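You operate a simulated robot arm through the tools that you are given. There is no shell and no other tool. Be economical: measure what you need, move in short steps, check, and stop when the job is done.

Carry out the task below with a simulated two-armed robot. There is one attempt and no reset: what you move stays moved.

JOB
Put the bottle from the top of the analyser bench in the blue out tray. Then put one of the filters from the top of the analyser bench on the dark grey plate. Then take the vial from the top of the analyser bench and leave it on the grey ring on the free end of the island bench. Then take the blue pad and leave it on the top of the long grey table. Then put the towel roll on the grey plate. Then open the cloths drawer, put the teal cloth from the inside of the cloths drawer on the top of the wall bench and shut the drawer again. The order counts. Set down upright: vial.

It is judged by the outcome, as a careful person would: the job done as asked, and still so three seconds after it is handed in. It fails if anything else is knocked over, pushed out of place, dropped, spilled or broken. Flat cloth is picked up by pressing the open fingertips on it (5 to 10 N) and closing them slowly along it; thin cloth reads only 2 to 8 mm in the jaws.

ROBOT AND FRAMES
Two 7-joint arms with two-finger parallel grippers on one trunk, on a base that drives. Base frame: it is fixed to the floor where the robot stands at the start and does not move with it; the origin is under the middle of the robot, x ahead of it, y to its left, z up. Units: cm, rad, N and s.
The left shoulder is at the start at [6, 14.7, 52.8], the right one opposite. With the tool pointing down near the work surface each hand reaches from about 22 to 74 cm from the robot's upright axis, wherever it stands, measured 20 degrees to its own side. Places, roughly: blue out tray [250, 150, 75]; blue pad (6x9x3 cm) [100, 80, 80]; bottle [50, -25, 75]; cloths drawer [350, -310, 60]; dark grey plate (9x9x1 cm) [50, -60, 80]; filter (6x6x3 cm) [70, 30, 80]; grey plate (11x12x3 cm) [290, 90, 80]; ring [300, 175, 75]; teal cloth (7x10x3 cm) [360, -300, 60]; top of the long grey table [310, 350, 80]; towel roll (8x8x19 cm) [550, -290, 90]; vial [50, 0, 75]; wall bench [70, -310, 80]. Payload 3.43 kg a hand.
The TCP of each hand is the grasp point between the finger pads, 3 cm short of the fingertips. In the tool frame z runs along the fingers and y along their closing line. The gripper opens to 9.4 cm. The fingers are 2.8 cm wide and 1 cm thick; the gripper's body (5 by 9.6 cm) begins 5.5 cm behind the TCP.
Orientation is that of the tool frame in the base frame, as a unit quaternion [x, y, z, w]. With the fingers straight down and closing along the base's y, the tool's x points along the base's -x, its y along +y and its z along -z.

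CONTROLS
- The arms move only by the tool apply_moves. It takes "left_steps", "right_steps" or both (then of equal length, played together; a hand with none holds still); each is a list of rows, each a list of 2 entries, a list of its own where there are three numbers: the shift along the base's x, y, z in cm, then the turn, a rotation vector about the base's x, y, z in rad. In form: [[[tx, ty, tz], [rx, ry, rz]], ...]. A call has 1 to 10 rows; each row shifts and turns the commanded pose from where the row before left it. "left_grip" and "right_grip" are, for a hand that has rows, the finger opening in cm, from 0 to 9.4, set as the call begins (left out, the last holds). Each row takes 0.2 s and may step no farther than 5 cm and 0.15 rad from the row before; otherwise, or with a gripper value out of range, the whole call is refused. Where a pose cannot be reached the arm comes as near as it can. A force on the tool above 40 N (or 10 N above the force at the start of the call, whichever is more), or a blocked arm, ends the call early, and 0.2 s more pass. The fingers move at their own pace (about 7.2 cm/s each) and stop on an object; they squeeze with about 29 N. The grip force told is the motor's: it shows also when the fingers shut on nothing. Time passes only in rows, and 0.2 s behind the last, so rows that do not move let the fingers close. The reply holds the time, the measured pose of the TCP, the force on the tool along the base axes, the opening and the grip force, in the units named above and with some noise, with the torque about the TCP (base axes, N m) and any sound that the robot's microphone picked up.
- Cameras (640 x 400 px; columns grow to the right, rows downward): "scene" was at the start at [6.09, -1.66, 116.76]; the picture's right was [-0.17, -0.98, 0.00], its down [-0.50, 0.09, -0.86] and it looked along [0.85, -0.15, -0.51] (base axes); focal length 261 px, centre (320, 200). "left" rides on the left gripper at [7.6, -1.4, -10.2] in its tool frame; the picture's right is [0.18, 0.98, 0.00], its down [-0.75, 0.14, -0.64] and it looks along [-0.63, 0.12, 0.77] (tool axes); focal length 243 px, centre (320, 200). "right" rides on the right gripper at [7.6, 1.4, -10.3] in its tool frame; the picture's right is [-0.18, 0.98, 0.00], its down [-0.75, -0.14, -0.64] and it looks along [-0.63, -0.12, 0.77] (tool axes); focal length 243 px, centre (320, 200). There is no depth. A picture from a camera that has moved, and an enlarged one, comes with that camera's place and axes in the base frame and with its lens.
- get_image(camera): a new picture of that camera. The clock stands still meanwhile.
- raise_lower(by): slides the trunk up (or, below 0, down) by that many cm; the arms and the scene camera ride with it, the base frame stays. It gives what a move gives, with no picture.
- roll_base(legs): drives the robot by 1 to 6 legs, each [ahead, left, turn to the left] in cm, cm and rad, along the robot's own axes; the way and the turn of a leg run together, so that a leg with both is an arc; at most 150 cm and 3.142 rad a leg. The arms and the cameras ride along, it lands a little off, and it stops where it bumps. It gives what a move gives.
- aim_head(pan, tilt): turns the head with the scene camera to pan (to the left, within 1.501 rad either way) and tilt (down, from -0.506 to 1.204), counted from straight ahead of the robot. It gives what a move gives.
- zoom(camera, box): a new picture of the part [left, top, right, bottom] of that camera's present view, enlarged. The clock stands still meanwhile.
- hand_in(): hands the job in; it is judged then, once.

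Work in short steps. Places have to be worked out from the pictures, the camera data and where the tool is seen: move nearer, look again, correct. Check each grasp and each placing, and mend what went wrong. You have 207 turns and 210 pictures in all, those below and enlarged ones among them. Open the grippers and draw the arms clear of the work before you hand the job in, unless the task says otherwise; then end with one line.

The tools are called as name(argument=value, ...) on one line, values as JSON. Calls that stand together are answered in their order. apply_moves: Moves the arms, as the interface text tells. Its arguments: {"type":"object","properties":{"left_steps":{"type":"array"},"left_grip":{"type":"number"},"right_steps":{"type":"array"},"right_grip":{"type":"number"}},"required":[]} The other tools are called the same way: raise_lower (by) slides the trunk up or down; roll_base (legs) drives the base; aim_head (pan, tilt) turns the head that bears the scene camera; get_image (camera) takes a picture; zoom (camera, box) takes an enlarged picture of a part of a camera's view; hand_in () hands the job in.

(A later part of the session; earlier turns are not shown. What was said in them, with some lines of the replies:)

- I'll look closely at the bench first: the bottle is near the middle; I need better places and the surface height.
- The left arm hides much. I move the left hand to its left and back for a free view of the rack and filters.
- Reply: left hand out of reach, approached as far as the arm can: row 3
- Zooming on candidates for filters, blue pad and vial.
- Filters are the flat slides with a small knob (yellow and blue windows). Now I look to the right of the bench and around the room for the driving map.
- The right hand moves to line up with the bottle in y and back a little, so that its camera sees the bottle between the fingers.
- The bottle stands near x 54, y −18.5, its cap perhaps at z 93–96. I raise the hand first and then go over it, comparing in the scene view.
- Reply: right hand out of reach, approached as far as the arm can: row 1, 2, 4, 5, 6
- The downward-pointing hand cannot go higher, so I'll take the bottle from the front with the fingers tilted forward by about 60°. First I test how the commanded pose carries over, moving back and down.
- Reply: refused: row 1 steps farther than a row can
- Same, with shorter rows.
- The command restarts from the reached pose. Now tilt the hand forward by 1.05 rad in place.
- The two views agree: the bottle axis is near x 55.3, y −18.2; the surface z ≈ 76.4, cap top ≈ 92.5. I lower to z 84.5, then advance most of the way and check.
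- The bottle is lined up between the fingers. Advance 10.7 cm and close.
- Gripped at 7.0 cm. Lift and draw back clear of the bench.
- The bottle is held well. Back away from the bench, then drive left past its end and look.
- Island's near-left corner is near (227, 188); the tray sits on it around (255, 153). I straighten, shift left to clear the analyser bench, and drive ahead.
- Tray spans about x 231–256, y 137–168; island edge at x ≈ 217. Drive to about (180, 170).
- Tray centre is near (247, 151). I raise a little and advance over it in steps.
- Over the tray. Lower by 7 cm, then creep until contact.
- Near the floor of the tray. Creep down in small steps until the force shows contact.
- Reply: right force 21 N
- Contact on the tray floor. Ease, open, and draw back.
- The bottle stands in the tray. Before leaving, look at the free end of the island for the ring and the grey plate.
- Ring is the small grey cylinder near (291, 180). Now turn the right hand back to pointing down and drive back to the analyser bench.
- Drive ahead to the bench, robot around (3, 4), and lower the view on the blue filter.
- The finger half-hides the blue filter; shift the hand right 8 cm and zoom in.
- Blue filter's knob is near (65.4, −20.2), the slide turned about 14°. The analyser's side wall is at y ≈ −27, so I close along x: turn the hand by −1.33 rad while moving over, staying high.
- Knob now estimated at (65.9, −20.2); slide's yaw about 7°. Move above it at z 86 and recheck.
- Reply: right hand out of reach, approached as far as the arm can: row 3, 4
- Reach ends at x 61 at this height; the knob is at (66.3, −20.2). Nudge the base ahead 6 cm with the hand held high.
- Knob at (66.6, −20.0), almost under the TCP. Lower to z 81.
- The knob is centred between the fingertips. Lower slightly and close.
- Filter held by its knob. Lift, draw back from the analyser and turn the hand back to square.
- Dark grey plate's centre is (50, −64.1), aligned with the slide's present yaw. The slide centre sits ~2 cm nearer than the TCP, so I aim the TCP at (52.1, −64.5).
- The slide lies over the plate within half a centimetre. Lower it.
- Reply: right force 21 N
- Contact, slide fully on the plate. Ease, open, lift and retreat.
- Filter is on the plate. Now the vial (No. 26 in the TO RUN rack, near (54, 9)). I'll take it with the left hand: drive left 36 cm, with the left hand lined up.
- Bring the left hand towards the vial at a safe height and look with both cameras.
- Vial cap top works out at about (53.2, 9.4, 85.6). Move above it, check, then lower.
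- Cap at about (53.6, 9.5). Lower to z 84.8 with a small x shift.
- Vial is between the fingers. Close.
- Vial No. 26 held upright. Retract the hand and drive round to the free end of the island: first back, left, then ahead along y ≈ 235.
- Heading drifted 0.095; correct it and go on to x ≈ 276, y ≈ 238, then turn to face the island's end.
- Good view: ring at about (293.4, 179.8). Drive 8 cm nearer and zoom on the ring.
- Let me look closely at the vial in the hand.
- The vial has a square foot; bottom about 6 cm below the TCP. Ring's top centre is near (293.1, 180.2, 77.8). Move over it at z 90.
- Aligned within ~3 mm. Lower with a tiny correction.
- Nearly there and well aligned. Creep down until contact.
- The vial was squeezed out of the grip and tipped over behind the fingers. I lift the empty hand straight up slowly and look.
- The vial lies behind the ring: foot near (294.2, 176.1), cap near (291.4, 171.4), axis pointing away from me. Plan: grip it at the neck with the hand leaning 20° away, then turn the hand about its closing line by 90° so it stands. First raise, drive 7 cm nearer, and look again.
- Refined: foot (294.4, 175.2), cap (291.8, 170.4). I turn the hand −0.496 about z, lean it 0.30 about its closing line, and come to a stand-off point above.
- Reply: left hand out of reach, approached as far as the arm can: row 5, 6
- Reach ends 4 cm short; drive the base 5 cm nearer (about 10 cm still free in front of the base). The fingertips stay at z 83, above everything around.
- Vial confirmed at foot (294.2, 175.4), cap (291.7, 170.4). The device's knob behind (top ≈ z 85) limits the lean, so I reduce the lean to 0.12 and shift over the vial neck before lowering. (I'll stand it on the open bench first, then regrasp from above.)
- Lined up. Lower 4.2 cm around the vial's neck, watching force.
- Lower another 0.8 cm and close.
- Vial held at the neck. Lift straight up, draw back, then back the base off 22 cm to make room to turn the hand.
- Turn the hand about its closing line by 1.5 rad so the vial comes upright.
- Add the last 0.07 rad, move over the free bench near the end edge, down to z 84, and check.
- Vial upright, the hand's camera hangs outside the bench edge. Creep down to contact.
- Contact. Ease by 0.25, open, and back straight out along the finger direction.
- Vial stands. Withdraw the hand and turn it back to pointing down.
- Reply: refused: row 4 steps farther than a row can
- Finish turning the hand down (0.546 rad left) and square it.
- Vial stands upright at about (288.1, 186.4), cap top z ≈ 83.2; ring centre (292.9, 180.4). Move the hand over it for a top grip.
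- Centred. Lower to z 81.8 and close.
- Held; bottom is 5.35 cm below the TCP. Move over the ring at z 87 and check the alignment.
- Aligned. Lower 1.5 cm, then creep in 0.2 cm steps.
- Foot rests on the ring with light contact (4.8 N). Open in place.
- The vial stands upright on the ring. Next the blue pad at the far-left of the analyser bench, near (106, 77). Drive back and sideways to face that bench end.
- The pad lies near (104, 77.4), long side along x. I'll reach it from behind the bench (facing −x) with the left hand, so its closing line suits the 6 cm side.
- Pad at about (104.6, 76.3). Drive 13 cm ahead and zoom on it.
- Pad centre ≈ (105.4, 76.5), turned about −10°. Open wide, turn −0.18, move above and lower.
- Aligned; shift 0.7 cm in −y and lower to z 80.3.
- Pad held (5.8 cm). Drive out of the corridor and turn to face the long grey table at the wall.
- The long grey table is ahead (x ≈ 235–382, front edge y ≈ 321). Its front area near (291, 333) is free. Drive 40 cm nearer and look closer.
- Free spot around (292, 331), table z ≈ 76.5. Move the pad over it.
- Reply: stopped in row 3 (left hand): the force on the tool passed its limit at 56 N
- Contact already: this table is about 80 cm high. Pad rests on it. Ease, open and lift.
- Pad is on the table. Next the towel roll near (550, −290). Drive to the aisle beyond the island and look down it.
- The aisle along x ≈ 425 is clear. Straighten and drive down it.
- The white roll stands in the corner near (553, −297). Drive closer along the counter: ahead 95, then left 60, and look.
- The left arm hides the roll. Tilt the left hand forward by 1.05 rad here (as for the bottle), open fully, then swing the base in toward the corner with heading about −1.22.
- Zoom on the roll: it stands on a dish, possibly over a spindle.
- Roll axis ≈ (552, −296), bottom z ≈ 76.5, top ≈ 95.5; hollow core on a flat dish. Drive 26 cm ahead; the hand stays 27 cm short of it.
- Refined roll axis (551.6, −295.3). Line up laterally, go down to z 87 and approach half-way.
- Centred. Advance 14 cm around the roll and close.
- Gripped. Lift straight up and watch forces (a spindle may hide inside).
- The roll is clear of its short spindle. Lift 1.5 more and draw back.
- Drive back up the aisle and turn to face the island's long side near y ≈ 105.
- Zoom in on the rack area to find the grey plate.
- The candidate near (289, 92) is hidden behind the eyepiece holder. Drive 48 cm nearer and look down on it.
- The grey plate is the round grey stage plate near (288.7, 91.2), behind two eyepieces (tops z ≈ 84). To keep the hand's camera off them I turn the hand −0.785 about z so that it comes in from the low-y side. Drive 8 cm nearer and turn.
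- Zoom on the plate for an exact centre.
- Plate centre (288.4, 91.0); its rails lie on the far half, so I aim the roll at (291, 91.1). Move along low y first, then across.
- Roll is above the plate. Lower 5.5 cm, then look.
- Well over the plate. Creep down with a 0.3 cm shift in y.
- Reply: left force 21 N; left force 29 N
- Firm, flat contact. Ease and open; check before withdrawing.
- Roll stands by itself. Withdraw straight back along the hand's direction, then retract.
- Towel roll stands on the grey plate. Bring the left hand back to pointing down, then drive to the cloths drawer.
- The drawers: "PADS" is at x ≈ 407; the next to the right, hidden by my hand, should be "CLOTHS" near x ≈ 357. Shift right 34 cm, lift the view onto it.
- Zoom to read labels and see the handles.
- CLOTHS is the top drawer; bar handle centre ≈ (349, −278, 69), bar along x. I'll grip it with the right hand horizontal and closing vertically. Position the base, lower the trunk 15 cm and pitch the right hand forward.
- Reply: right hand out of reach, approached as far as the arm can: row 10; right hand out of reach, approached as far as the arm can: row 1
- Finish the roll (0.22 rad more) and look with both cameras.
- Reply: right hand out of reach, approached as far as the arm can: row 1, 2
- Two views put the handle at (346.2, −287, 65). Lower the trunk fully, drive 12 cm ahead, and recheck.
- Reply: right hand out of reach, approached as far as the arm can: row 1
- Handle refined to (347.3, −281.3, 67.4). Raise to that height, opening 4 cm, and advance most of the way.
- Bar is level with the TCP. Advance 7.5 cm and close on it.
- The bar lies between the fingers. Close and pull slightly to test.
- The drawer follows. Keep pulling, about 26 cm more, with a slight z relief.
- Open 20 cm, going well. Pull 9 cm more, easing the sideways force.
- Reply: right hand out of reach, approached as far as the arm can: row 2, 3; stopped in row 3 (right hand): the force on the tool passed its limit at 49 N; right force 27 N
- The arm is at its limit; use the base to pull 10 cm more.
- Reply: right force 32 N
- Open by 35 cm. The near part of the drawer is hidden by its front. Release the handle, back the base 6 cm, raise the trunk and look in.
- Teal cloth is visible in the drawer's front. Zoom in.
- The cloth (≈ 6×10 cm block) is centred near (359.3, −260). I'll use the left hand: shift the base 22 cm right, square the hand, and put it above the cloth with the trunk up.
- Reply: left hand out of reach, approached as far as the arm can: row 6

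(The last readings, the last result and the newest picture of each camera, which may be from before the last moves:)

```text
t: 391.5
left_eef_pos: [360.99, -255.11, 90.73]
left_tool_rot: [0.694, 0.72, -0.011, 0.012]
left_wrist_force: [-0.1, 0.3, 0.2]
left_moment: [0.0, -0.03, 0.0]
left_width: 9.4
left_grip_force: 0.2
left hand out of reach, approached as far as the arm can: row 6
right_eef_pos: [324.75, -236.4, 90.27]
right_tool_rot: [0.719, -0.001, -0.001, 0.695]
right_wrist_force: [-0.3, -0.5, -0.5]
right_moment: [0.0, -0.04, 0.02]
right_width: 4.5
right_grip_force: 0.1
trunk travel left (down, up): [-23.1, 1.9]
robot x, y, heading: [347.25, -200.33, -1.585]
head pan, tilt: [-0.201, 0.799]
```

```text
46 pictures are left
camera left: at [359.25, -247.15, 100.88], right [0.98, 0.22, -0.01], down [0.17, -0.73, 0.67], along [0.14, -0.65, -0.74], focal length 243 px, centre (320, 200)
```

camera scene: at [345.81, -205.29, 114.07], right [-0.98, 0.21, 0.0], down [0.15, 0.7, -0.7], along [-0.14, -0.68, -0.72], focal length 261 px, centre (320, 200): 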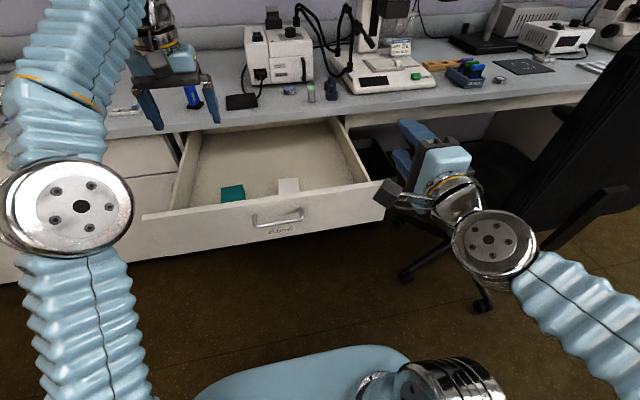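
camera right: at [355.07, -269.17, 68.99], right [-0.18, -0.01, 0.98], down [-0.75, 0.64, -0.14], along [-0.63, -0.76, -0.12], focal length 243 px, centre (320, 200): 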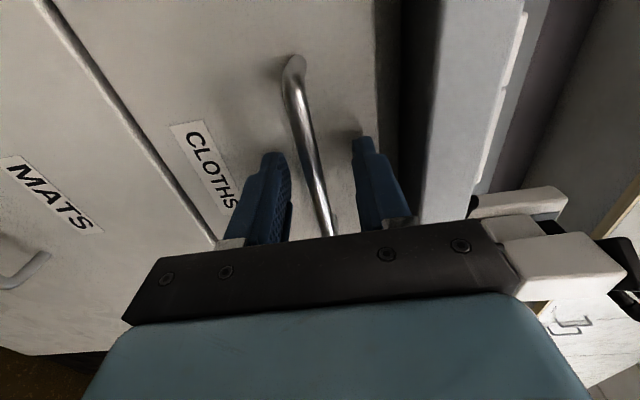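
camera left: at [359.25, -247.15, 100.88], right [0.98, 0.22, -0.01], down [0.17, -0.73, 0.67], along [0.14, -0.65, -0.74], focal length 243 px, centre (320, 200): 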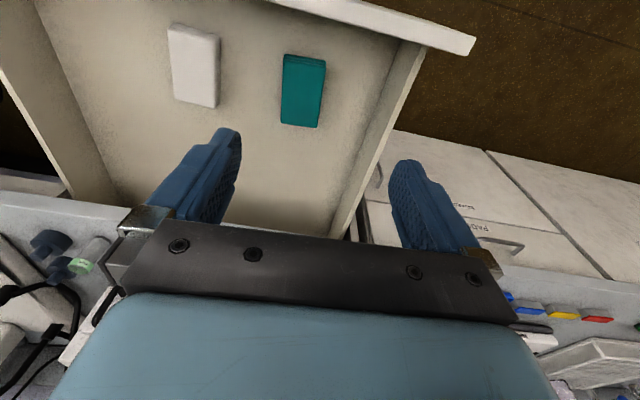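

Cloth: x 356.4–361.8, y −254.8…−264.4, top z ≈ 64. Drive 7 cm ahead, shift x by −2, then lower the trunk 22 cm.

roll_base(legs=[[7, 0, 0.012]])

apply_moves(left_steps=[[[-1, 0, -0.5], [0, 0, 0]], [[-0.8, 0, -0.5], [0, 0, 0]]])

raise_lower(by=-16)

get_image(camera="left")

```text
t: 392.5
left_eef_pos: [361.6, -261.81, 90.81]
left_tool_rot: [0.69, 0.723, -0.012, 0.013]
left_wrist_force: [-0.1, 0.4, 0.2]
left_moment: [-0.02, 0.0, 0.02]
left_width: 9.39
left_grip_force: 0.0
right_eef_pos: [325.03, -243.5, 90.46]
right_tool_rot: [0.719, 0.003, 0.003, 0.695]
right_wrist_force: [0.4, 0.2, 0.4]
right_moment: [0.0, -0.02, 0.02]
right_width: 4.5
right_grip_force: 0.0
trunk travel left (down, up): [-23.1, 1.9]
robot x, y, heading: [347.21, -207.11, -1.57]
head pan, tilt: [-0.201, 0.799]
```

```text
t: 393.1
left_eef_pos: [359.75, -261.85, 89.66]
left_tool_rot: [0.69, 0.723, -0.012, 0.013]
left_wrist_force: [0.2, -0.4, 0.2]
left_moment: [-0.02, 0.03, 0.02]
left_width: 9.4
left_grip_force: 0.0
right_eef_pos: [325.1, -243.41, 90.37]
right_tool_rot: [0.718, 0.002, 0.003, 0.696]
right_wrist_force: [-0.2, 0.2, -0.2]
right_moment: [0.04, 0.0, -0.02]
right_width: 4.48
right_grip_force: 0.0
trunk travel left (down, up): [-23.1, 1.9]
robot x, y, heading: [347.09, -207.07, -1.57]
head pan, tilt: [-0.201, 0.799]
```

```text
t: 395.0
left_eef_pos: [359.69, -261.78, 73.63]
left_tool_rot: [0.691, 0.723, -0.013, 0.013]
left_wrist_force: [0.1, 0.3, -0.3]
left_moment: [0.01, 0.0, -0.03]
left_width: 9.37
left_grip_force: 0.1
right_eef_pos: [325.04, -243.45, 74.39]
right_tool_rot: [0.719, 0.003, 0.003, 0.695]
right_wrist_force: [-1.2, 0.0, -0.6]
right_moment: [0.02, 0.01, 0.01]
right_width: 4.53
right_grip_force: 0.0
trunk travel left (down, up): [-7.1, 17.9]
robot x, y, heading: [347.28, -206.99, -1.566]
head pan, tilt: [-0.201, 0.799]
```

```text
45 pictures are left
camera left: at [358.0, -253.82, 83.84], right [0.97, 0.23, -0.01], down [0.18, -0.72, 0.67], along [0.15, -0.65, -0.74], focal length 243 px, centre (320, 200)
```

left: 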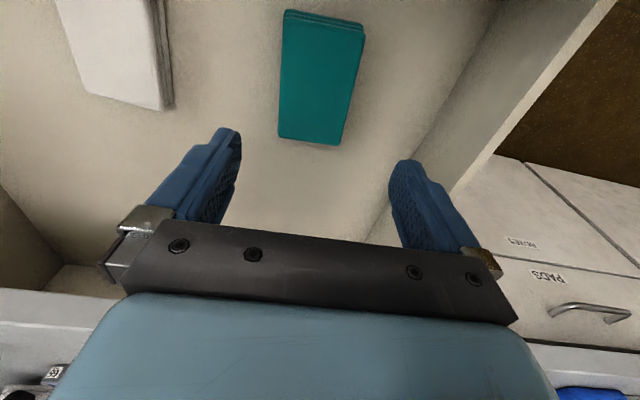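

Cloth centre x ≈ 359.1. Shift slightly and lower to z 66, then creep until the tips reach the drawer floor.

apply_moves(left_steps=[[[-0.5, 0.8, -2.5], [0, 0, 0]], [[0, 0, -2.5], [0, 0, 0]], [[0, 0, -2], [0, 0, 0]]])

apply_moves(left_steps=[[[0, 0, -0.6], [0, 0, 0]], [[0, 0, -0.6], [0, 0, 0]]])

get_image(camera="left")

```text
t: 395.8
left_eef_pos: [359.37, -261.22, 66.67]
left_tool_rot: [0.69, 0.723, -0.013, 0.012]
left_wrist_force: [-0.2, -0.5, -1.0]
left_moment: [-0.01, -0.05, 0.02]
left_width: 9.42
left_grip_force: 0.0
right_eef_pos: [325.01, -243.45, 74.37]
right_tool_rot: [0.719, 0.002, 0.004, 0.695]
right_wrist_force: [-0.4, -1.3, -0.2]
right_moment: [0.03, -0.01, 0.01]
right_width: 4.5
right_grip_force: 0.1
trunk travel left (down, up): [-7.1, 17.9]
robot x, y, heading: [347.31, -207.21, -1.567]
head pan, tilt: [-0.201, 0.799]
```

```text
t: 396.4
left_eef_pos: [359.21, -261.18, 65.55]
left_tool_rot: [0.69, 0.724, -0.012, 0.012]
left_wrist_force: [0.4, 0.4, 1.0]
left_moment: [-0.01, -0.01, -0.01]
left_width: 9.38
left_grip_force: 0.1
right_eef_pos: [325.04, -243.55, 74.46]
right_tool_rot: [0.718, 0.002, 0.004, 0.696]
right_wrist_force: [-0.8, -0.1, -0.7]
right_moment: [-0.01, 0.0, 0.05]
right_width: 4.5
right_grip_force: 0.0
trunk travel left (down, up): [-7.1, 17.9]
robot x, y, heading: [347.04, -207.06, -1.566]
head pan, tilt: [-0.201, 0.799]
```

```text
44 pictures are left
camera left: at [357.44, -253.18, 75.63], right [0.97, 0.23, -0.01], down [0.18, -0.72, 0.67], along [0.15, -0.65, -0.74], focal length 243 px, centre (320, 200)
```

left: 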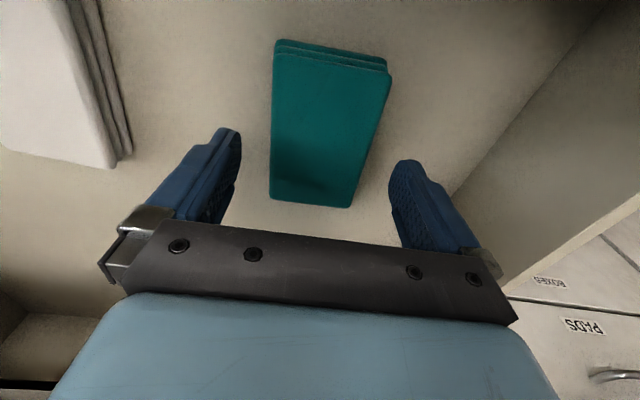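

apply_moves(left_steps=[[[0, 0, -0.6], [0, 0, 0]], [[0, 0, -0.5], [0, 0, 0]]])

apply_moves(left_steps=[[[0, 0, -0.4], [0, 0, 0]], [[0, 0, 0], [0, 0, 0]]])

apply_moves(left_steps=[[[0, 0, -0.4], [0, 0, 0]], [[0, 0, 0], [0, 0, 0]]])

```text
t: 397.0
left_eef_pos: [359.21, -261.13, 64.41]
left_tool_rot: [0.69, 0.724, -0.012, 0.011]
left_wrist_force: [1.3, -0.1, 0.3]
left_moment: [0.0, -0.03, -0.02]
left_width: 9.41
left_grip_force: 0.1
right_eef_pos: [324.97, -243.51, 74.31]
right_tool_rot: [0.719, 0.003, 0.004, 0.695]
right_wrist_force: [0.3, 0.3, 0.3]
right_moment: [0.0, 0.01, -0.04]
right_width: 4.52
right_grip_force: 0.0
trunk travel left (down, up): [-7.1, 17.9]
robot x, y, heading: [347.0, -207.05, -1.565]
head pan, tilt: [-0.201, 0.799]
```

```text
t: 397.6
left_eef_pos: [359.3, -261.06, 63.88]
left_tool_rot: [0.69, 0.723, -0.012, 0.012]
left_wrist_force: [0.6, 0.4, 0.3]
left_moment: [-0.01, 0.01, -0.01]
left_width: 9.44
left_grip_force: 0.1
right_eef_pos: [325.08, -243.5, 74.5]
right_tool_rot: [0.719, 0.003, 0.003, 0.695]
right_wrist_force: [0.7, 0.3, 0.8]
right_moment: [0.01, 0.0, -0.02]
right_width: 4.5
right_grip_force: 0.1
trunk travel left (down, up): [-7.1, 17.9]
robot x, y, heading: [347.25, -206.97, -1.57]
head pan, tilt: [-0.201, 0.799]
```

```text
t: 398.2
left_eef_pos: [359.37, -261.1, 63.62]
left_tool_rot: [0.69, 0.723, -0.014, 0.012]
left_wrist_force: [-0.3, 0.4, 0.3]
left_moment: [-0.05, -0.01, 0.02]
left_width: 9.43
left_grip_force: 0.1
right_eef_pos: [325.06, -243.45, 74.38]
right_tool_rot: [0.719, 0.003, 0.003, 0.695]
right_wrist_force: [-0.6, 0.6, 0.1]
right_moment: [-0.03, 0.01, 0.01]
right_width: 4.53
right_grip_force: 0.0
trunk travel left (down, up): [-7.1, 17.9]
robot x, y, heading: [347.05, -206.9, -1.561]
head pan, tilt: [-0.201, 0.799]
```

Tips at z ≈ 60.6. Half a centimetre more, then close slowly.

apply_moves(left_steps=[[[0, 0, -0.5], [0, 0, 0]], [[0, 0, 0], [0, 0, 0]]])

apply_moves(left_steps=[[[0, 0, 0], [0, 0, 0]], [[0, 0, 0], [0, 0, 0]], [[0, 0, 0], [0, 0, 0]], [[0, 0, 0], [0, 0, 0]], [[0, 0, 0], [0, 0, 0]]], left_grip=2)

get_image(camera="left")

```text
t: 398.8
left_eef_pos: [359.24, -260.96, 63.05]
left_tool_rot: [0.69, 0.723, -0.011, 0.013]
left_wrist_force: [-1.0, 0.4, -0.3]
left_moment: [0.05, 0.01, -0.03]
left_width: 9.38
left_grip_force: 0.0
right_eef_pos: [324.97, -243.45, 74.43]
right_tool_rot: [0.719, 0.003, 0.003, 0.695]
right_wrist_force: [0.3, 0.4, 0.1]
right_moment: [0.01, -0.03, 0.02]
right_width: 4.51
right_grip_force: 0.0
trunk travel left (down, up): [-7.1, 17.9]
robot x, y, heading: [347.47, -206.88, -1.567]
head pan, tilt: [-0.201, 0.799]
```

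```text
t: 400.0
left_eef_pos: [359.23, -261.05, 63.19]
left_tool_rot: [0.69, 0.724, -0.012, 0.012]
left_wrist_force: [-0.3, 0.2, 0.8]
left_moment: [-0.03, -0.03, 0.02]
left_width: 6.37
left_grip_force: 29.2
right_eef_pos: [325.1, -243.45, 74.52]
right_tool_rot: [0.719, 0.003, 0.004, 0.695]
right_wrist_force: [-0.2, 0.4, -0.1]
right_moment: [0.01, 0.01, -0.01]
right_width: 4.49
right_grip_force: 0.2
trunk travel left (down, up): [-7.1, 17.9]
robot x, y, heading: [347.38, -206.93, -1.567]
head pan, tilt: [-0.201, 0.799]
```

```text
43 pictures are left
camera left: at [357.53, -252.98, 73.21], right [0.97, 0.23, -0.01], down [0.18, -0.72, 0.67], along [0.15, -0.65, -0.74], focal length 243 px, centre (320, 200)
```

left: 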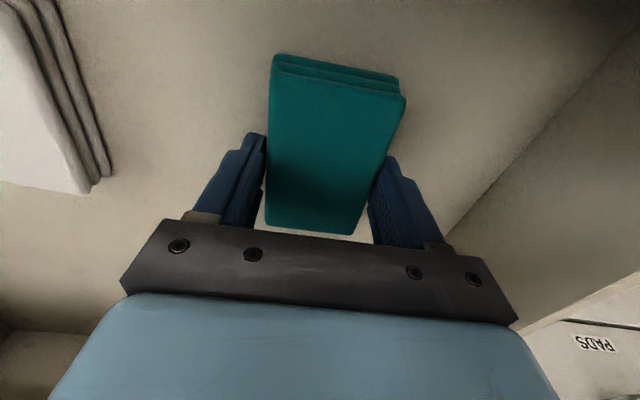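

Cloth gripped as a block (6.4 cm). Lift with the arm, then raise the trunk fully.

apply_moves(left_steps=[[[0, 0, 2], [0, 0, 0]], [[0, 0, 2.5], [0, 0, 0]], [[0, 0, 3], [0, 0, 0]]])

raise_lower(by=16)

get_image(camera="left")

get_image(camera="scene")

```text
t: 400.8
left_eef_pos: [359.41, -261.07, 70.64]
left_tool_rot: [0.69, 0.724, -0.011, 0.012]
left_wrist_force: [-0.1, 0.3, 0.1]
left_moment: [0.03, 0.02, -0.02]
left_width: 6.36
left_grip_force: 29.3
right_eef_pos: [325.09, -243.55, 74.37]
right_tool_rot: [0.718, 0.002, 0.003, 0.696]
right_wrist_force: [0.6, 0.4, 0.5]
right_moment: [0.01, 0.0, -0.04]
right_width: 4.48
right_grip_force: 0.1
trunk travel left (down, up): [-7.1, 17.9]
robot x, y, heading: [347.3, -206.94, -1.564]
head pan, tilt: [-0.201, 0.799]
```

```text
t: 402.6
left_eef_pos: [359.3, -260.98, 86.55]
left_tool_rot: [0.69, 0.724, -0.012, 0.012]
left_wrist_force: [1.0, -0.2, -0.6]
left_moment: [0.0, 0.03, 0.02]
left_width: 6.39
left_grip_force: 28.8
right_eef_pos: [325.07, -243.55, 90.34]
right_tool_rot: [0.719, 0.003, 0.003, 0.695]
right_wrist_force: [-0.3, -0.3, 0.1]
right_moment: [-0.04, 0.03, 0.01]
right_width: 4.49
right_grip_force: 0.0
trunk travel left (down, up): [-23.1, 1.9]
robot x, y, heading: [347.21, -206.82, -1.565]
head pan, tilt: [-0.201, 0.799]
```

```text
42 pictures are left
camera left: at [357.58, -253.01, 96.67], right [0.97, 0.23, -0.01], down [0.18, -0.72, 0.67], along [0.15, -0.65, -0.74], focal length 243 px, centre (320, 200)
```

left: 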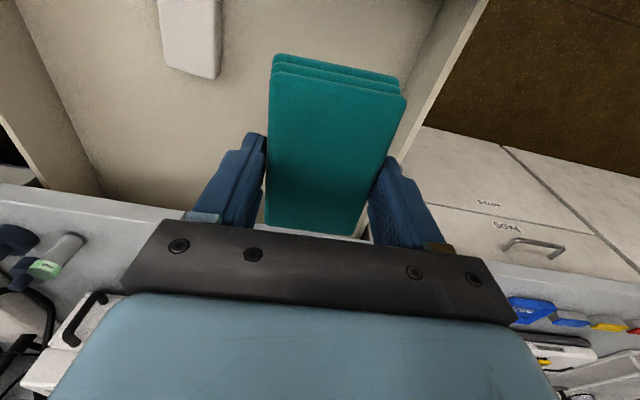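

```text
41 pictures are left
camera scene: at [345.86, -212.09, 114.07], right [-0.98, 0.2, 0.0], down [0.14, 0.7, -0.7], along [-0.14, -0.68, -0.72], focal length 261 px, centre (320, 200)
```

scene: 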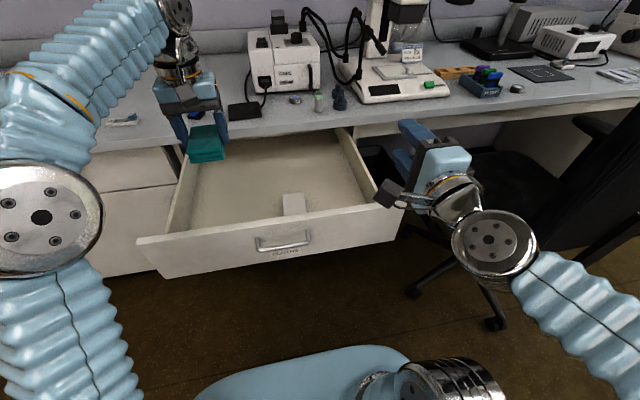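

The teal cloth is held. Before placing, I check how the wall bench runs to the right (its nominal middle is x ≈ 70).

aim_head(pan=-0.85, tilt=0.35)

get_image(camera="scene")

```text
t: 403.6
left_eef_pos: [359.44, -261.02, 86.66]
left_tool_rot: [0.69, 0.724, -0.011, 0.012]
left_wrist_force: [-0.1, 0.1, 0.1]
left_moment: [-0.03, 0.0, -0.02]
left_width: 6.4
left_grip_force: 28.7
right_eef_pos: [325.03, -243.54, 90.4]
right_tool_rot: [0.719, 0.002, 0.004, 0.695]
right_wrist_force: [-0.2, -0.3, -0.6]
right_moment: [-0.05, 0.02, -0.03]
right_width: 4.5
right_grip_force: 0.1
trunk travel left (down, up): [-23.1, 1.9]
robot x, y, heading: [347.24, -206.87, -1.566]
head pan, tilt: [-0.85, 0.351]
```

```text
40 pictures are left
camera scene: at [340.47, -210.35, 118.03], right [-0.66, 0.75, 0.0], down [0.26, 0.23, -0.94], along [-0.7, -0.62, -0.34], focal length 261 px, centre (320, 200)
```

scene: 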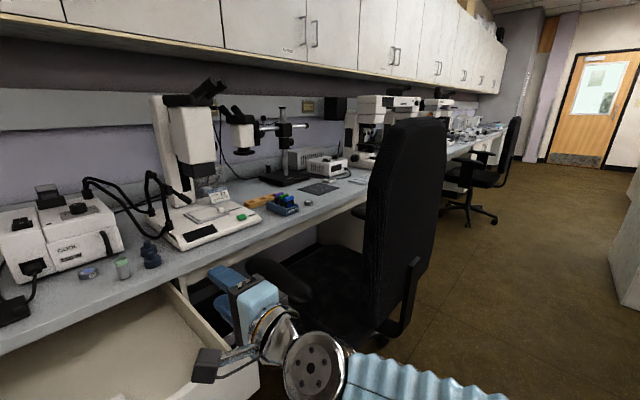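

The wall bench is one continuous top, so I place the cloth here: the gap between the small white tool (x > 383) and the blue cylinder's base (x < 370) is free. Drive to about (363, −219).

roll_base(legs=[[0, 16, 0], [12, 0, 0]])

aim_head(pan=0.15, tilt=0.65)

get_image(camera="scene")

get_image(camera="left")

```text
t: 405.9
left_eef_pos: [375.19, -272.9, 86.65]
left_tool_rot: [0.69, 0.723, -0.012, 0.012]
left_wrist_force: [0.4, -0.4, -0.2]
left_moment: [-0.01, 0.02, -0.01]
left_width: 6.39
left_grip_force: 29.1
right_eef_pos: [340.96, -255.22, 90.46]
right_tool_rot: [0.719, 0.001, 0.003, 0.695]
right_wrist_force: [0.4, -0.5, 0.0]
right_moment: [-0.05, 0.0, -0.01]
right_width: 4.49
right_grip_force: 0.1
trunk travel left (down, up): [-23.1, 1.9]
robot x, y, heading: [363.21, -218.99, -1.565]
head pan, tilt: [-0.85, 0.351]
```

```text
t: 407.2
left_eef_pos: [375.22, -272.99, 86.6]
left_tool_rot: [0.692, 0.722, -0.012, 0.013]
left_wrist_force: [-0.4, 0.1, 0.0]
left_moment: [0.01, -0.03, 0.03]
left_width: 6.38
left_grip_force: 29.6
right_eef_pos: [341.02, -255.3, 90.47]
right_tool_rot: [0.719, 0.002, 0.003, 0.695]
right_wrist_force: [-0.6, -0.3, -0.1]
right_moment: [0.02, -0.02, 0.03]
right_width: 4.51
right_grip_force: 0.1
trunk travel left (down, up): [-23.1, 1.9]
robot x, y, heading: [363.62, -219.1, -1.573]
head pan, tilt: [0.15, 0.649]
```

```text
39 pictures are left
camera scene: at [364.79, -224.67, 115.33], right [-0.99, -0.15, 0.0], down [-0.09, 0.6, -0.8], along [0.12, -0.79, -0.6], focal length 261 px, centre (320, 200)
```

scene: 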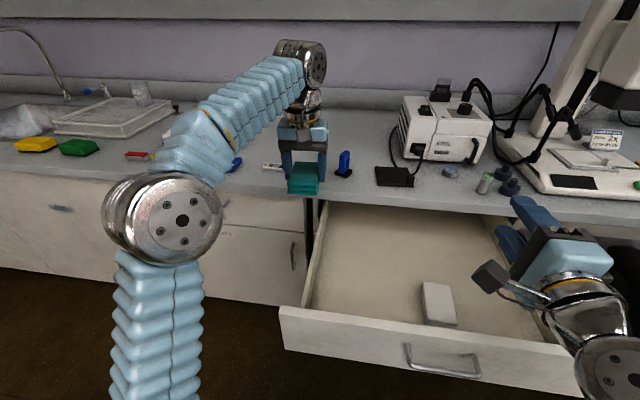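

```text
38 pictures are left
camera left: at [373.47, -264.95, 96.67], right [0.97, 0.23, -0.01], down [0.17, -0.72, 0.67], along [0.15, -0.65, -0.74], focal length 243 px, centre (320, 200)
```

left: 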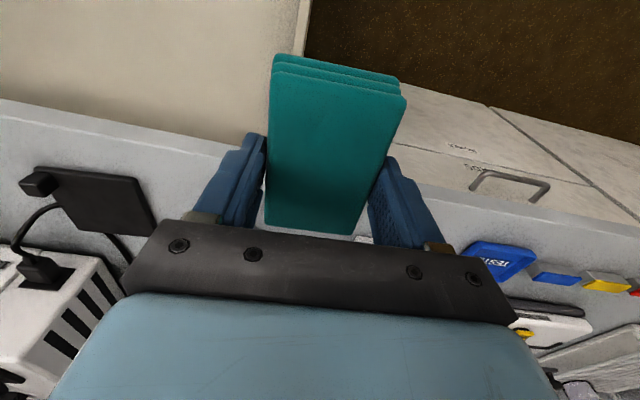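

Move the cloth over the gap: target TCP (376.8, −286.5), going down to z 82 on the way.

apply_moves(left_steps=[[[0.4, -3.4, -1.1], [0, 0, 0]], [[0.4, -3.4, -1.1], [0, 0, 0]], [[0.4, -3.4, -1.1], [0, 0, 0]], [[0.4, -3.3, -1.1], [0, 0, 0]]])

zoom(camera="scene", box=[240, 90, 380, 230])

```text
t: 408.2
left_eef_pos: [377.17, -282.49, 80.59]
left_tool_rot: [0.691, 0.723, -0.013, 0.012]
left_wrist_force: [-0.4, 0.9, -0.3]
left_moment: [0.0, -0.02, -0.02]
left_width: 6.37
left_grip_force: 28.9
left hand out of reach, approached as far as the arm can: row 3, 4
right_eef_pos: [341.05, -255.34, 90.47]
right_tool_rot: [0.719, 0.002, 0.002, 0.695]
right_wrist_force: [-0.1, -0.4, 0.2]
right_moment: [-0.02, -0.01, 0.04]
right_width: 4.5
right_grip_force: 0.0
trunk travel left (down, up): [-23.1, 1.9]
robot x, y, heading: [363.51, -219.05, -1.569]
head pan, tilt: [0.15, 0.649]
```

```text
2.86 times, centred on (310, 160) of scene
camera zoom: at [364.8, -224.64, 115.34], right [-0.99, -0.15, 0.0], down [-0.09, 0.6, -0.8], along [0.12, -0.79, -0.6], focal length 745 px, centre (349, 314)
```

zoom: 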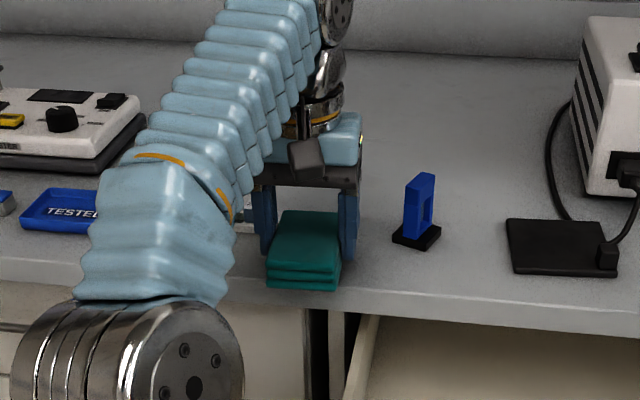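

4 cm short of the wanted y. Drive the base 4 cm ahead with the cloth held just above the top.

roll_base(legs=[[4, 0, 0]])

zoom(camera="scene", box=[240, 90, 380, 230])

```text
t: 409.0
left_eef_pos: [377.14, -286.36, 80.6]
left_tool_rot: [0.691, 0.723, -0.013, 0.011]
left_wrist_force: [0.9, 0.2, -0.5]
left_moment: [-0.03, 0.0, -0.01]
left_width: 6.41
left_grip_force: 28.7
right_eef_pos: [341.03, -259.35, 90.4]
right_tool_rot: [0.719, 0.002, 0.003, 0.695]
right_wrist_force: [0.4, 0.2, -0.1]
right_moment: [-0.02, -0.01, 0.03]
right_width: 4.5
right_grip_force: 0.0
trunk travel left (down, up): [-23.1, 1.9]
robot x, y, heading: [363.25, -222.73, -1.572]
head pan, tilt: [0.15, 0.649]
```

```text
2.86 times, centred on (310, 160) of scene
camera zoom: at [364.8, -228.63, 115.33], right [-0.99, -0.15, 0.0], down [-0.09, 0.6, -0.8], along [0.12, -0.79, -0.6], focal length 745 px, centre (349, 314)
```

zoom: 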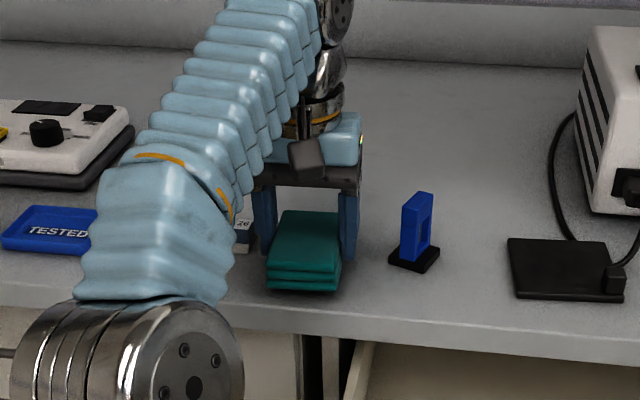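

In place. Creep down to contact.

apply_moves(left_steps=[[[-0.3, 0, -0.5], [0, 0, 0]], [[0, 0, -0.4], [0, 0, 0]]])

apply_moves(left_steps=[[[0, 0, -0.4], [0, 0, 0]], [[0, 0, 0], [0, 0, 0]]])

apply_moves(left_steps=[[[0, 0, -0.3], [0, 0, 0]], [[0, 0, 0], [0, 0, 0]]])

```text
t: 409.6
left_eef_pos: [376.86, -286.48, 79.6]
left_tool_rot: [0.691, 0.723, -0.012, 0.012]
left_wrist_force: [0.6, 0.2, -0.2]
left_moment: [-0.01, -0.03, -0.02]
left_width: 6.36
left_grip_force: 29.6
right_eef_pos: [341.18, -259.36, 90.5]
right_tool_rot: [0.719, 0.002, 0.003, 0.695]
right_wrist_force: [0.4, -0.9, -0.2]
right_moment: [-0.01, 0.0, -0.02]
right_width: 4.52
right_grip_force: 0.1
trunk travel left (down, up): [-23.1, 1.9]
robot x, y, heading: [362.96, -222.98, -1.569]
head pan, tilt: [0.15, 0.649]
```

```text
t: 410.2
left_eef_pos: [376.95, -286.43, 79.52]
left_tool_rot: [0.691, 0.723, -0.015, 0.014]
left_wrist_force: [2.4, -8.5, 30.9]
left_moment: [-0.01, -0.14, -0.01]
left_width: 6.37
left_grip_force: 29.2
right_eef_pos: [340.85, -259.21, 90.5]
right_tool_rot: [0.718, 0.001, 0.004, 0.696]
right_wrist_force: [-0.9, 1.3, 0.9]
right_moment: [0.0, 0.0, 0.03]
right_width: 4.48
right_grip_force: 0.0
trunk travel left (down, up): [-23.1, 1.9]
robot x, y, heading: [363.27, -222.9, -1.57]
head pan, tilt: [0.15, 0.649]
```

```text
t: 410.8
left_eef_pos: [376.95, -286.26, 79.23]
left_tool_rot: [0.69, 0.724, -0.017, 0.015]
left_wrist_force: [-0.7, 3.6, 15.0]
left_moment: [0.67, -0.06, -0.01]
left_width: 6.39
left_grip_force: 29.1
right_eef_pos: [341.05, -259.22, 90.5]
right_tool_rot: [0.718, 0.001, 0.004, 0.696]
right_wrist_force: [0.3, 1.0, 0.3]
right_moment: [0.02, 0.01, 0.01]
right_width: 4.51
right_grip_force: 0.2
trunk travel left (down, up): [-23.1, 1.9]
robot x, y, heading: [363.57, -222.82, -1.565]
head pan, tilt: [0.15, 0.649]
stopped in row 2 (left hand): the force on the tool passed its limit at 44 N (the readings are from after the stop); the commanded pose is now the measured one
```

Contact. Open slightly (0.6 cm each side) and lift straight up.

apply_moves(left_steps=[[[0, 0, 0.2], [0, 0, 0]], [[0, 0, 0], [0, 0, 0]], [[0, 0, 0], [0, 0, 0]]], left_grip=7.6)

apply_moves(left_steps=[[[0, 0, 1], [0, 0, 0]], [[0, 0.5, 2], [0, 0, 0]], [[0, 3, 2], [0, 0, 0]], [[0, 4, 1], [0, 0, 0]], [[0, 4, 1], [0, 0, 0]]])

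zoom(camera="scene", box=[220, 90, 400, 230])

```text
t: 411.6
left_eef_pos: [376.9, -286.47, 79.27]
left_tool_rot: [0.691, 0.723, -0.015, 0.014]
left_wrist_force: [-0.6, 0.0, -0.4]
left_moment: [-0.01, -0.02, 0.03]
left_width: 7.6
left_grip_force: 0.1
right_eef_pos: [341.04, -259.35, 90.37]
right_tool_rot: [0.719, 0.002, 0.003, 0.695]
right_wrist_force: [0.2, 0.3, -0.4]
right_moment: [0.0, 0.03, 0.01]
right_width: 4.51
right_grip_force: 0.0
trunk travel left (down, up): [-23.1, 1.9]
robot x, y, heading: [363.3, -222.86, -1.569]
head pan, tilt: [0.15, 0.649]
```

```text
t: 412.8
left_eef_pos: [377.06, -274.71, 86.16]
left_tool_rot: [0.69, 0.723, -0.015, 0.013]
left_wrist_force: [0.2, 0.4, -0.9]
left_moment: [0.03, 0.0, -0.01]
left_width: 7.61
left_grip_force: 0.0
left hand out of reach, approached as far as the arm can: row 2
right_eef_pos: [341.06, -259.4, 90.41]
right_tool_rot: [0.719, 0.002, 0.003, 0.695]
right_wrist_force: [-0.4, 0.6, 0.1]
right_moment: [-0.02, 0.0, 0.0]
right_width: 4.51
right_grip_force: 0.1
trunk travel left (down, up): [-23.1, 1.9]
robot x, y, heading: [363.35, -223.08, -1.567]
head pan, tilt: [0.15, 0.649]
```

```text
2.86 times, centred on (310, 160) of scene
camera zoom: at [364.8, -228.69, 115.32], right [-0.99, -0.15, 0.0], down [-0.09, 0.6, -0.8], along [0.12, -0.79, -0.6], focal length 745 px, centre (349, 314)
```

zoom: 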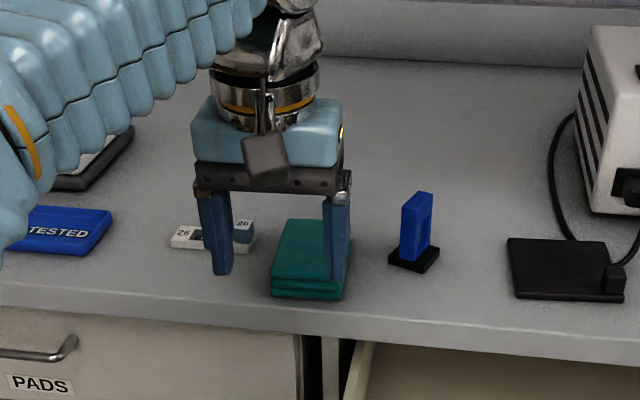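

Teal cloth lies on the wall bench. Now shut the drawer: back off, shift to the handle's x, lower the trunk, and regrip the handle.

roll_base(legs=[[-23, 0, 0], [0, 6.3, 0]])

raise_lower(by=-23)

get_image(camera="right")

get_image(camera="scene")

```text
t: 415.1
left_eef_pos: [383.03, -251.66, 86.13]
left_tool_rot: [0.691, 0.723, -0.014, 0.015]
left_wrist_force: [0.9, 0.5, 0.0]
left_moment: [0.0, -0.01, -0.02]
left_width: 7.57
left_grip_force: 0.0
right_eef_pos: [347.11, -236.07, 90.52]
right_tool_rot: [0.719, -0.001, 0.003, 0.695]
right_wrist_force: [0.2, 0.5, -0.5]
right_moment: [-0.02, -0.01, -0.03]
right_width: 4.51
right_grip_force: 0.0
trunk travel left (down, up): [-23.1, 1.9]
robot x, y, heading: [369.43, -199.95, -1.569]
head pan, tilt: [0.15, 0.649]
```

```text
t: 417.5
left_eef_pos: [383.02, -251.61, 63.15]
left_tool_rot: [0.691, 0.723, -0.015, 0.014]
left_wrist_force: [-0.4, 0.9, 0.5]
left_moment: [0.01, -0.01, 0.0]
left_width: 7.62
left_grip_force: 0.0
right_eef_pos: [346.98, -236.13, 67.47]
right_tool_rot: [0.719, 0.001, 0.002, 0.695]
right_wrist_force: [0.3, 0.3, 0.4]
right_moment: [0.02, 0.0, 0.01]
right_width: 4.52
right_grip_force: 0.0
trunk travel left (down, up): [-0.1, 24.9]
robot x, y, heading: [369.52, -199.56, -1.571]
head pan, tilt: [0.15, 0.649]
```

```text
34 pictures are left
camera right: at [354.77, -225.94, 69.18], right [-0.19, -0.03, 0.98], down [-0.76, 0.64, -0.12], along [-0.63, -0.77, -0.15], focal length 243 px, centre (320, 200)
```

right: 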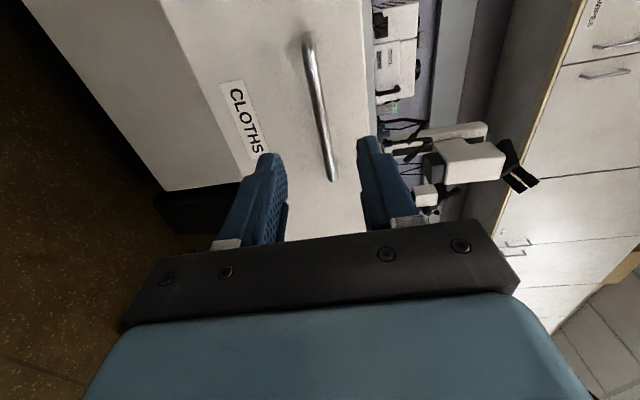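

```text
33 pictures are left
camera scene: at [370.95, -205.47, 92.33], right [-0.99, -0.15, 0.0], down [-0.09, 0.6, -0.8], along [0.12, -0.79, -0.6], focal length 261 px, centre (320, 200)
```

scene: 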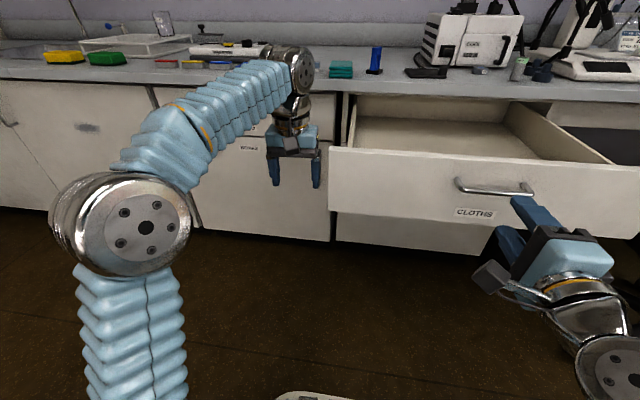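

Handle is again 9.5 cm ahead of the TCP. Retract the left hand, advance 7.5 cm with the right, and close on the bar.

apply_moves(right_steps=[[[0.2, -2.5, 0], [0, 0, 0]], [[0.1, -2.5, 0], [0, 0, 0]], [[0, -2.5, 0], [0, 0, 0]], [[0, 0, 0], [0, 0, 0]]], left_steps=[[[1, 4, 0.5], [0, 0, 0]], [[1, 4, 0.5], [0, 0, 0]], [[1, 4, 0.5], [0, 0, 0]], [[1, 3, 0.5], [0, 0, 0]]], right_grip=4.2)

apply_moves(right_steps=[[[0, 0, 0], [0, 0, 0]], [[0, 0, 0], [0, 0, 0]], [[0, 0, 0], [0, 0, 0]]], right_grip=0.3)

```text
t: 418.5
left_eef_pos: [387.09, -236.55, 64.91]
left_tool_rot: [0.691, 0.722, -0.014, 0.013]
left_wrist_force: [-0.2, -0.7, -0.1]
left_moment: [0.01, 0.05, 0.01]
left_width: 7.57
left_grip_force: 0.0
right_eef_pos: [347.37, -243.72, 67.33]
right_tool_rot: [0.719, 0.0, 0.003, 0.695]
right_wrist_force: [-0.2, 0.3, 0.3]
right_moment: [-0.04, 0.01, -0.01]
right_width: 4.21
right_grip_force: 0.1
trunk travel left (down, up): [-0.1, 24.9]
robot x, y, heading: [369.4, -200.17, -1.574]
head pan, tilt: [0.15, 0.649]
```

```text
t: 419.3
left_eef_pos: [387.19, -236.59, 64.96]
left_tool_rot: [0.691, 0.722, -0.014, 0.014]
left_wrist_force: [0.0, -0.5, -0.2]
left_moment: [-0.05, 0.02, -0.02]
left_width: 7.6
left_grip_force: 0.1
right_eef_pos: [347.46, -243.77, 67.38]
right_tool_rot: [0.719, 0.001, 0.002, 0.695]
right_wrist_force: [-0.3, 1.0, -5.1]
right_moment: [0.04, 0.29, -0.04]
right_width: 0.97
right_grip_force: 43.1
trunk travel left (down, up): [-0.1, 24.9]
robot x, y, heading: [369.54, -199.41, -1.567]
head pan, tilt: [0.15, 0.649]
```

Bar held. Push with the arm: 18 cm first.

apply_moves(right_steps=[[[0, -2, 0], [0, 0, 0]], [[0, -2, 0], [0, 0, 0]], [[0, -2, 0], [0, 0, 0]], [[0, -2, 0], [0, 0, 0]], [[0, -2, 0], [0, 0, 0]], [[0, -2, 0], [0, 0, 0]], [[0, -2, 0], [0, 0, 0]], [[0, -2, 0], [0, 0, 0]], [[0, -2, 0], [0, 0, 0]]])

roll_base(legs=[[12, 0, 0]])

get_image(camera="scene")

```text
t: 421.3
left_eef_pos: [387.1, -236.58, 65.05]
left_tool_rot: [0.691, 0.722, -0.014, 0.014]
left_wrist_force: [-0.7, -0.1, 0.4]
left_moment: [0.0, 0.01, 0.02]
left_width: 7.62
left_grip_force: 0.1
right_eef_pos: [347.38, -261.77, 67.32]
right_tool_rot: [0.718, 0.001, 0.001, 0.696]
right_wrist_force: [-1.7, 0.9, -2.4]
right_moment: [0.02, 0.3, -0.49]
right_width: 0.98
right_grip_force: 43.6
trunk travel left (down, up): [-0.1, 24.9]
robot x, y, heading: [369.04, -200.08, -1.574]
head pan, tilt: [0.15, 0.649]
```

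```text
t: 422.5
left_eef_pos: [387.21, -248.42, 64.97]
left_tool_rot: [0.691, 0.723, -0.014, 0.013]
left_wrist_force: [0.3, -0.1, 0.1]
left_moment: [-0.02, 0.0, 0.0]
left_width: 7.61
left_grip_force: 0.0
right_eef_pos: [347.5, -273.62, 67.38]
right_tool_rot: [0.719, 0.001, 0.003, 0.695]
right_wrist_force: [-6.7, 1.7, -1.0]
right_moment: [0.02, 0.35, -0.14]
right_width: 0.97
right_grip_force: 43.8
trunk travel left (down, up): [-0.1, 24.9]
robot x, y, heading: [369.48, -211.68, -1.572]
head pan, tilt: [0.15, 0.649]
```

```text
32 pictures are left
camera scene: at [370.93, -217.33, 92.33], right [-0.99, -0.15, 0.0], down [-0.09, 0.6, -0.8], along [0.12, -0.79, -0.6], focal length 261 px, centre (320, 200)
```

scene: 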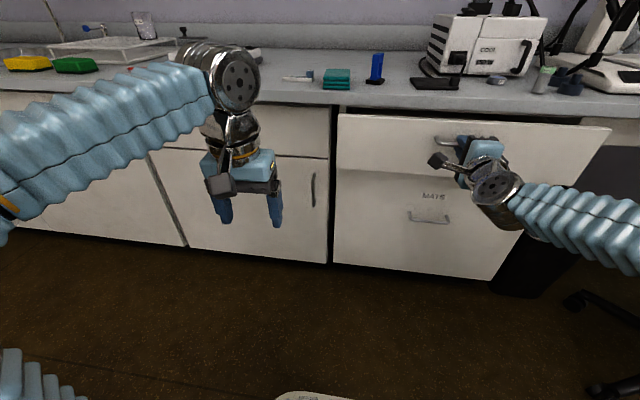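

About 5.5 cm to go. Push on gently until it stops.

apply_moves(right_steps=[[[0, -1.5, 0], [0, 0, 0]], [[0, -1.5, 0], [0, 0, 0]], [[0, -1.2, 0], [0, 0, 0]], [[0, -0.8, 0], [0, 0, 0]]])

apply_moves(right_steps=[[[0, -0.5, 0], [0, 0, 0]], [[0, -0.5, 0], [0, 0, 0]]])

zoom(camera="scene", box=[300, 60, 540, 220])

```text
t: 423.5
left_eef_pos: [387.09, -248.49, 64.92]
left_tool_rot: [0.691, 0.723, -0.015, 0.014]
left_wrist_force: [0.0, 0.5, 0.4]
left_moment: [0.0, -0.02, 0.02]
left_width: 7.59
left_grip_force: 0.0
right_eef_pos: [347.44, -278.55, 67.44]
right_tool_rot: [0.719, 0.0, 0.003, 0.695]
right_wrist_force: [-4.2, -2.2, 0.8]
right_moment: [-0.01, 0.38, -1.38]
right_width: 0.95
right_grip_force: 43.9
trunk travel left (down, up): [-0.1, 24.9]
robot x, y, heading: [369.4, -211.71, -1.567]
head pan, tilt: [0.15, 0.649]
```

```text
t: 424.0
left_eef_pos: [387.16, -248.31, 65.11]
left_tool_rot: [0.692, 0.722, -0.014, 0.014]
left_wrist_force: [-0.2, -0.3, -0.1]
left_moment: [0.0, -0.01, -0.04]
left_width: 7.58
left_grip_force: 0.1
right_eef_pos: [347.36, -278.86, 67.26]
right_tool_rot: [0.72, 0.001, 0.002, 0.694]
right_wrist_force: [-3.1, 20.6, 1.1]
right_moment: [0.01, 0.26, 0.47]
right_width: 0.99
right_grip_force: 43.8
trunk travel left (down, up): [-0.1, 24.9]
robot x, y, heading: [369.34, -211.64, -1.573]
head pan, tilt: [0.15, 0.649]
stopped in row 2 (right hand): the force on the tool passed its limit at 57 N (the readings are from after the stop); the commanded pose is now the measured one
```

```text
2.50 times, centred on (420, 140) of scene
camera zoom: at [370.94, -217.17, 92.34], right [-0.99, -0.15, 0.0], down [-0.09, 0.6, -0.8], along [0.12, -0.79, -0.6], focal length 652 px, centre (70, 350)
```

zoom: 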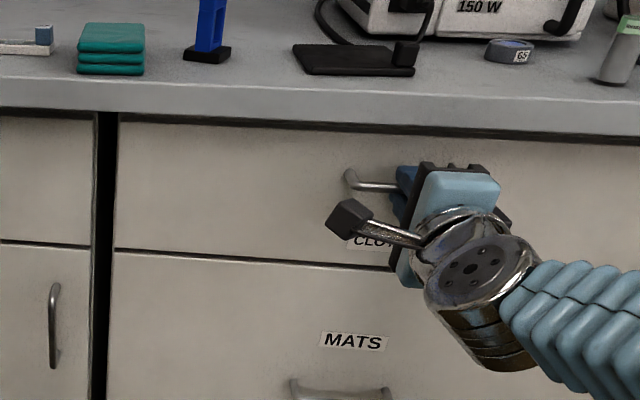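

The drawer is shut against its stop. Open the gripper and retreat straight back.

apply_moves(right_steps=[[[0, 0, 0], [0, 0, 0]], [[0, 0, 0], [0, 0, 0]], [[0, 0, 0], [0, 0, 0]]], right_grip=4.5)

apply_moves(right_steps=[[[0, 2, 0], [0, 0, 0]], [[0, 3, 0], [0, 0, 0]], [[0, 4, 0], [0, 0, 0]], [[0, 4, 0], [0, 0, 0]]])

roll_base(legs=[[-20, 0, 0]])

raise_lower(by=23)

get_image(camera="scene")

```text
t: 424.8
left_eef_pos: [387.12, -248.38, 65.0]
left_tool_rot: [0.692, 0.722, -0.015, 0.014]
left_wrist_force: [-0.5, 0.1, -0.6]
left_moment: [0.02, -0.04, 0.0]
left_width: 7.61
left_grip_force: 0.1
right_eef_pos: [347.44, -278.98, 67.27]
right_tool_rot: [0.721, 0.0, 0.002, 0.693]
right_wrist_force: [-0.1, 1.3, -0.8]
right_moment: [-0.01, -0.01, -0.01]
right_width: 4.5
right_grip_force: 0.0
trunk travel left (down, up): [-0.1, 24.9]
robot x, y, heading: [369.23, -211.52, -1.568]
head pan, tilt: [0.15, 0.649]
```

```text
t: 425.8
left_eef_pos: [387.11, -248.4, 65.12]
left_tool_rot: [0.691, 0.723, -0.016, 0.013]
left_wrist_force: [-0.7, -1.2, 0.5]
left_moment: [0.02, 0.0, -0.02]
left_width: 7.61
left_grip_force: 0.1
right_eef_pos: [347.54, -265.89, 67.05]
right_tool_rot: [0.72, 0.002, 0.003, 0.694]
right_wrist_force: [0.4, -0.5, 0.7]
right_moment: [0.01, 0.01, -0.01]
right_width: 4.49
right_grip_force: 0.1
trunk travel left (down, up): [-0.1, 24.9]
robot x, y, heading: [369.58, -211.37, -1.574]
head pan, tilt: [0.15, 0.649]
```

```text
t: 427.5
left_eef_pos: [387.3, -227.65, 65.05]
left_tool_rot: [0.69, 0.723, -0.014, 0.013]
left_wrist_force: [-1.2, 0.2, -0.4]
left_moment: [-0.01, 0.0, 0.0]
left_width: 7.6
left_grip_force: 0.1
right_eef_pos: [347.62, -244.9, 67.08]
right_tool_rot: [0.72, 0.003, 0.003, 0.694]
right_wrist_force: [0.3, 0.0, 0.0]
right_moment: [0.01, -0.02, 0.0]
right_width: 4.51
right_grip_force: 0.0
trunk travel left (down, up): [-0.1, 24.9]
robot x, y, heading: [369.35, -190.85, -1.57]
head pan, tilt: [0.15, 0.649]
```

```text
t: 429.9
left_eef_pos: [387.16, -227.7, 87.97]
left_tool_rot: [0.69, 0.723, -0.015, 0.013]
left_wrist_force: [-0.1, 0.8, -1.5]
left_moment: [0.01, 0.0, 0.02]
left_width: 7.6
left_grip_force: 0.1
right_eef_pos: [347.68, -245.18, 89.97]
right_tool_rot: [0.72, 0.001, 0.003, 0.693]
right_wrist_force: [0.2, 0.5, -0.1]
right_moment: [0.0, 0.03, 0.02]
right_width: 4.49
right_grip_force: 0.1
trunk travel left (down, up): [-23.1, 1.9]
robot x, y, heading: [369.56, -191.49, -1.567]
head pan, tilt: [0.15, 0.649]
```

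```text
30 pictures are left
camera scene: at [370.94, -196.56, 115.33], right [-0.99, -0.15, 0.0], down [-0.09, 0.6, -0.8], along [0.12, -0.79, -0.6], focal length 261 px, centre (320, 200)
```

scene: 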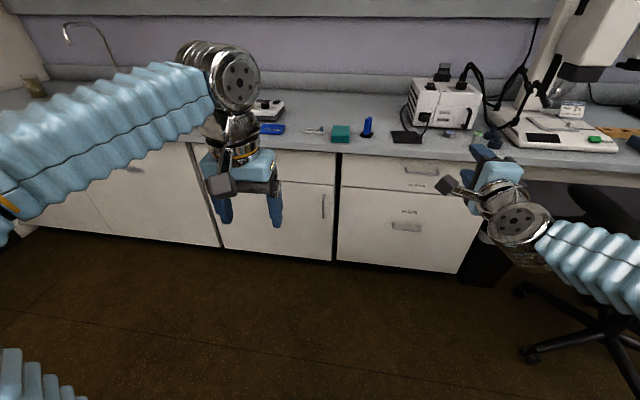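

The drawer is shut, the cloth is on the bench, and both grippers are open and clear. All the steps are done, so I hand in.

hand_in()

```text
The job is handed in.
```

All six steps are done in the order asked and the job is handed in. The vial tipped over during the first try at the ring; I stood it up again and left it upright there.
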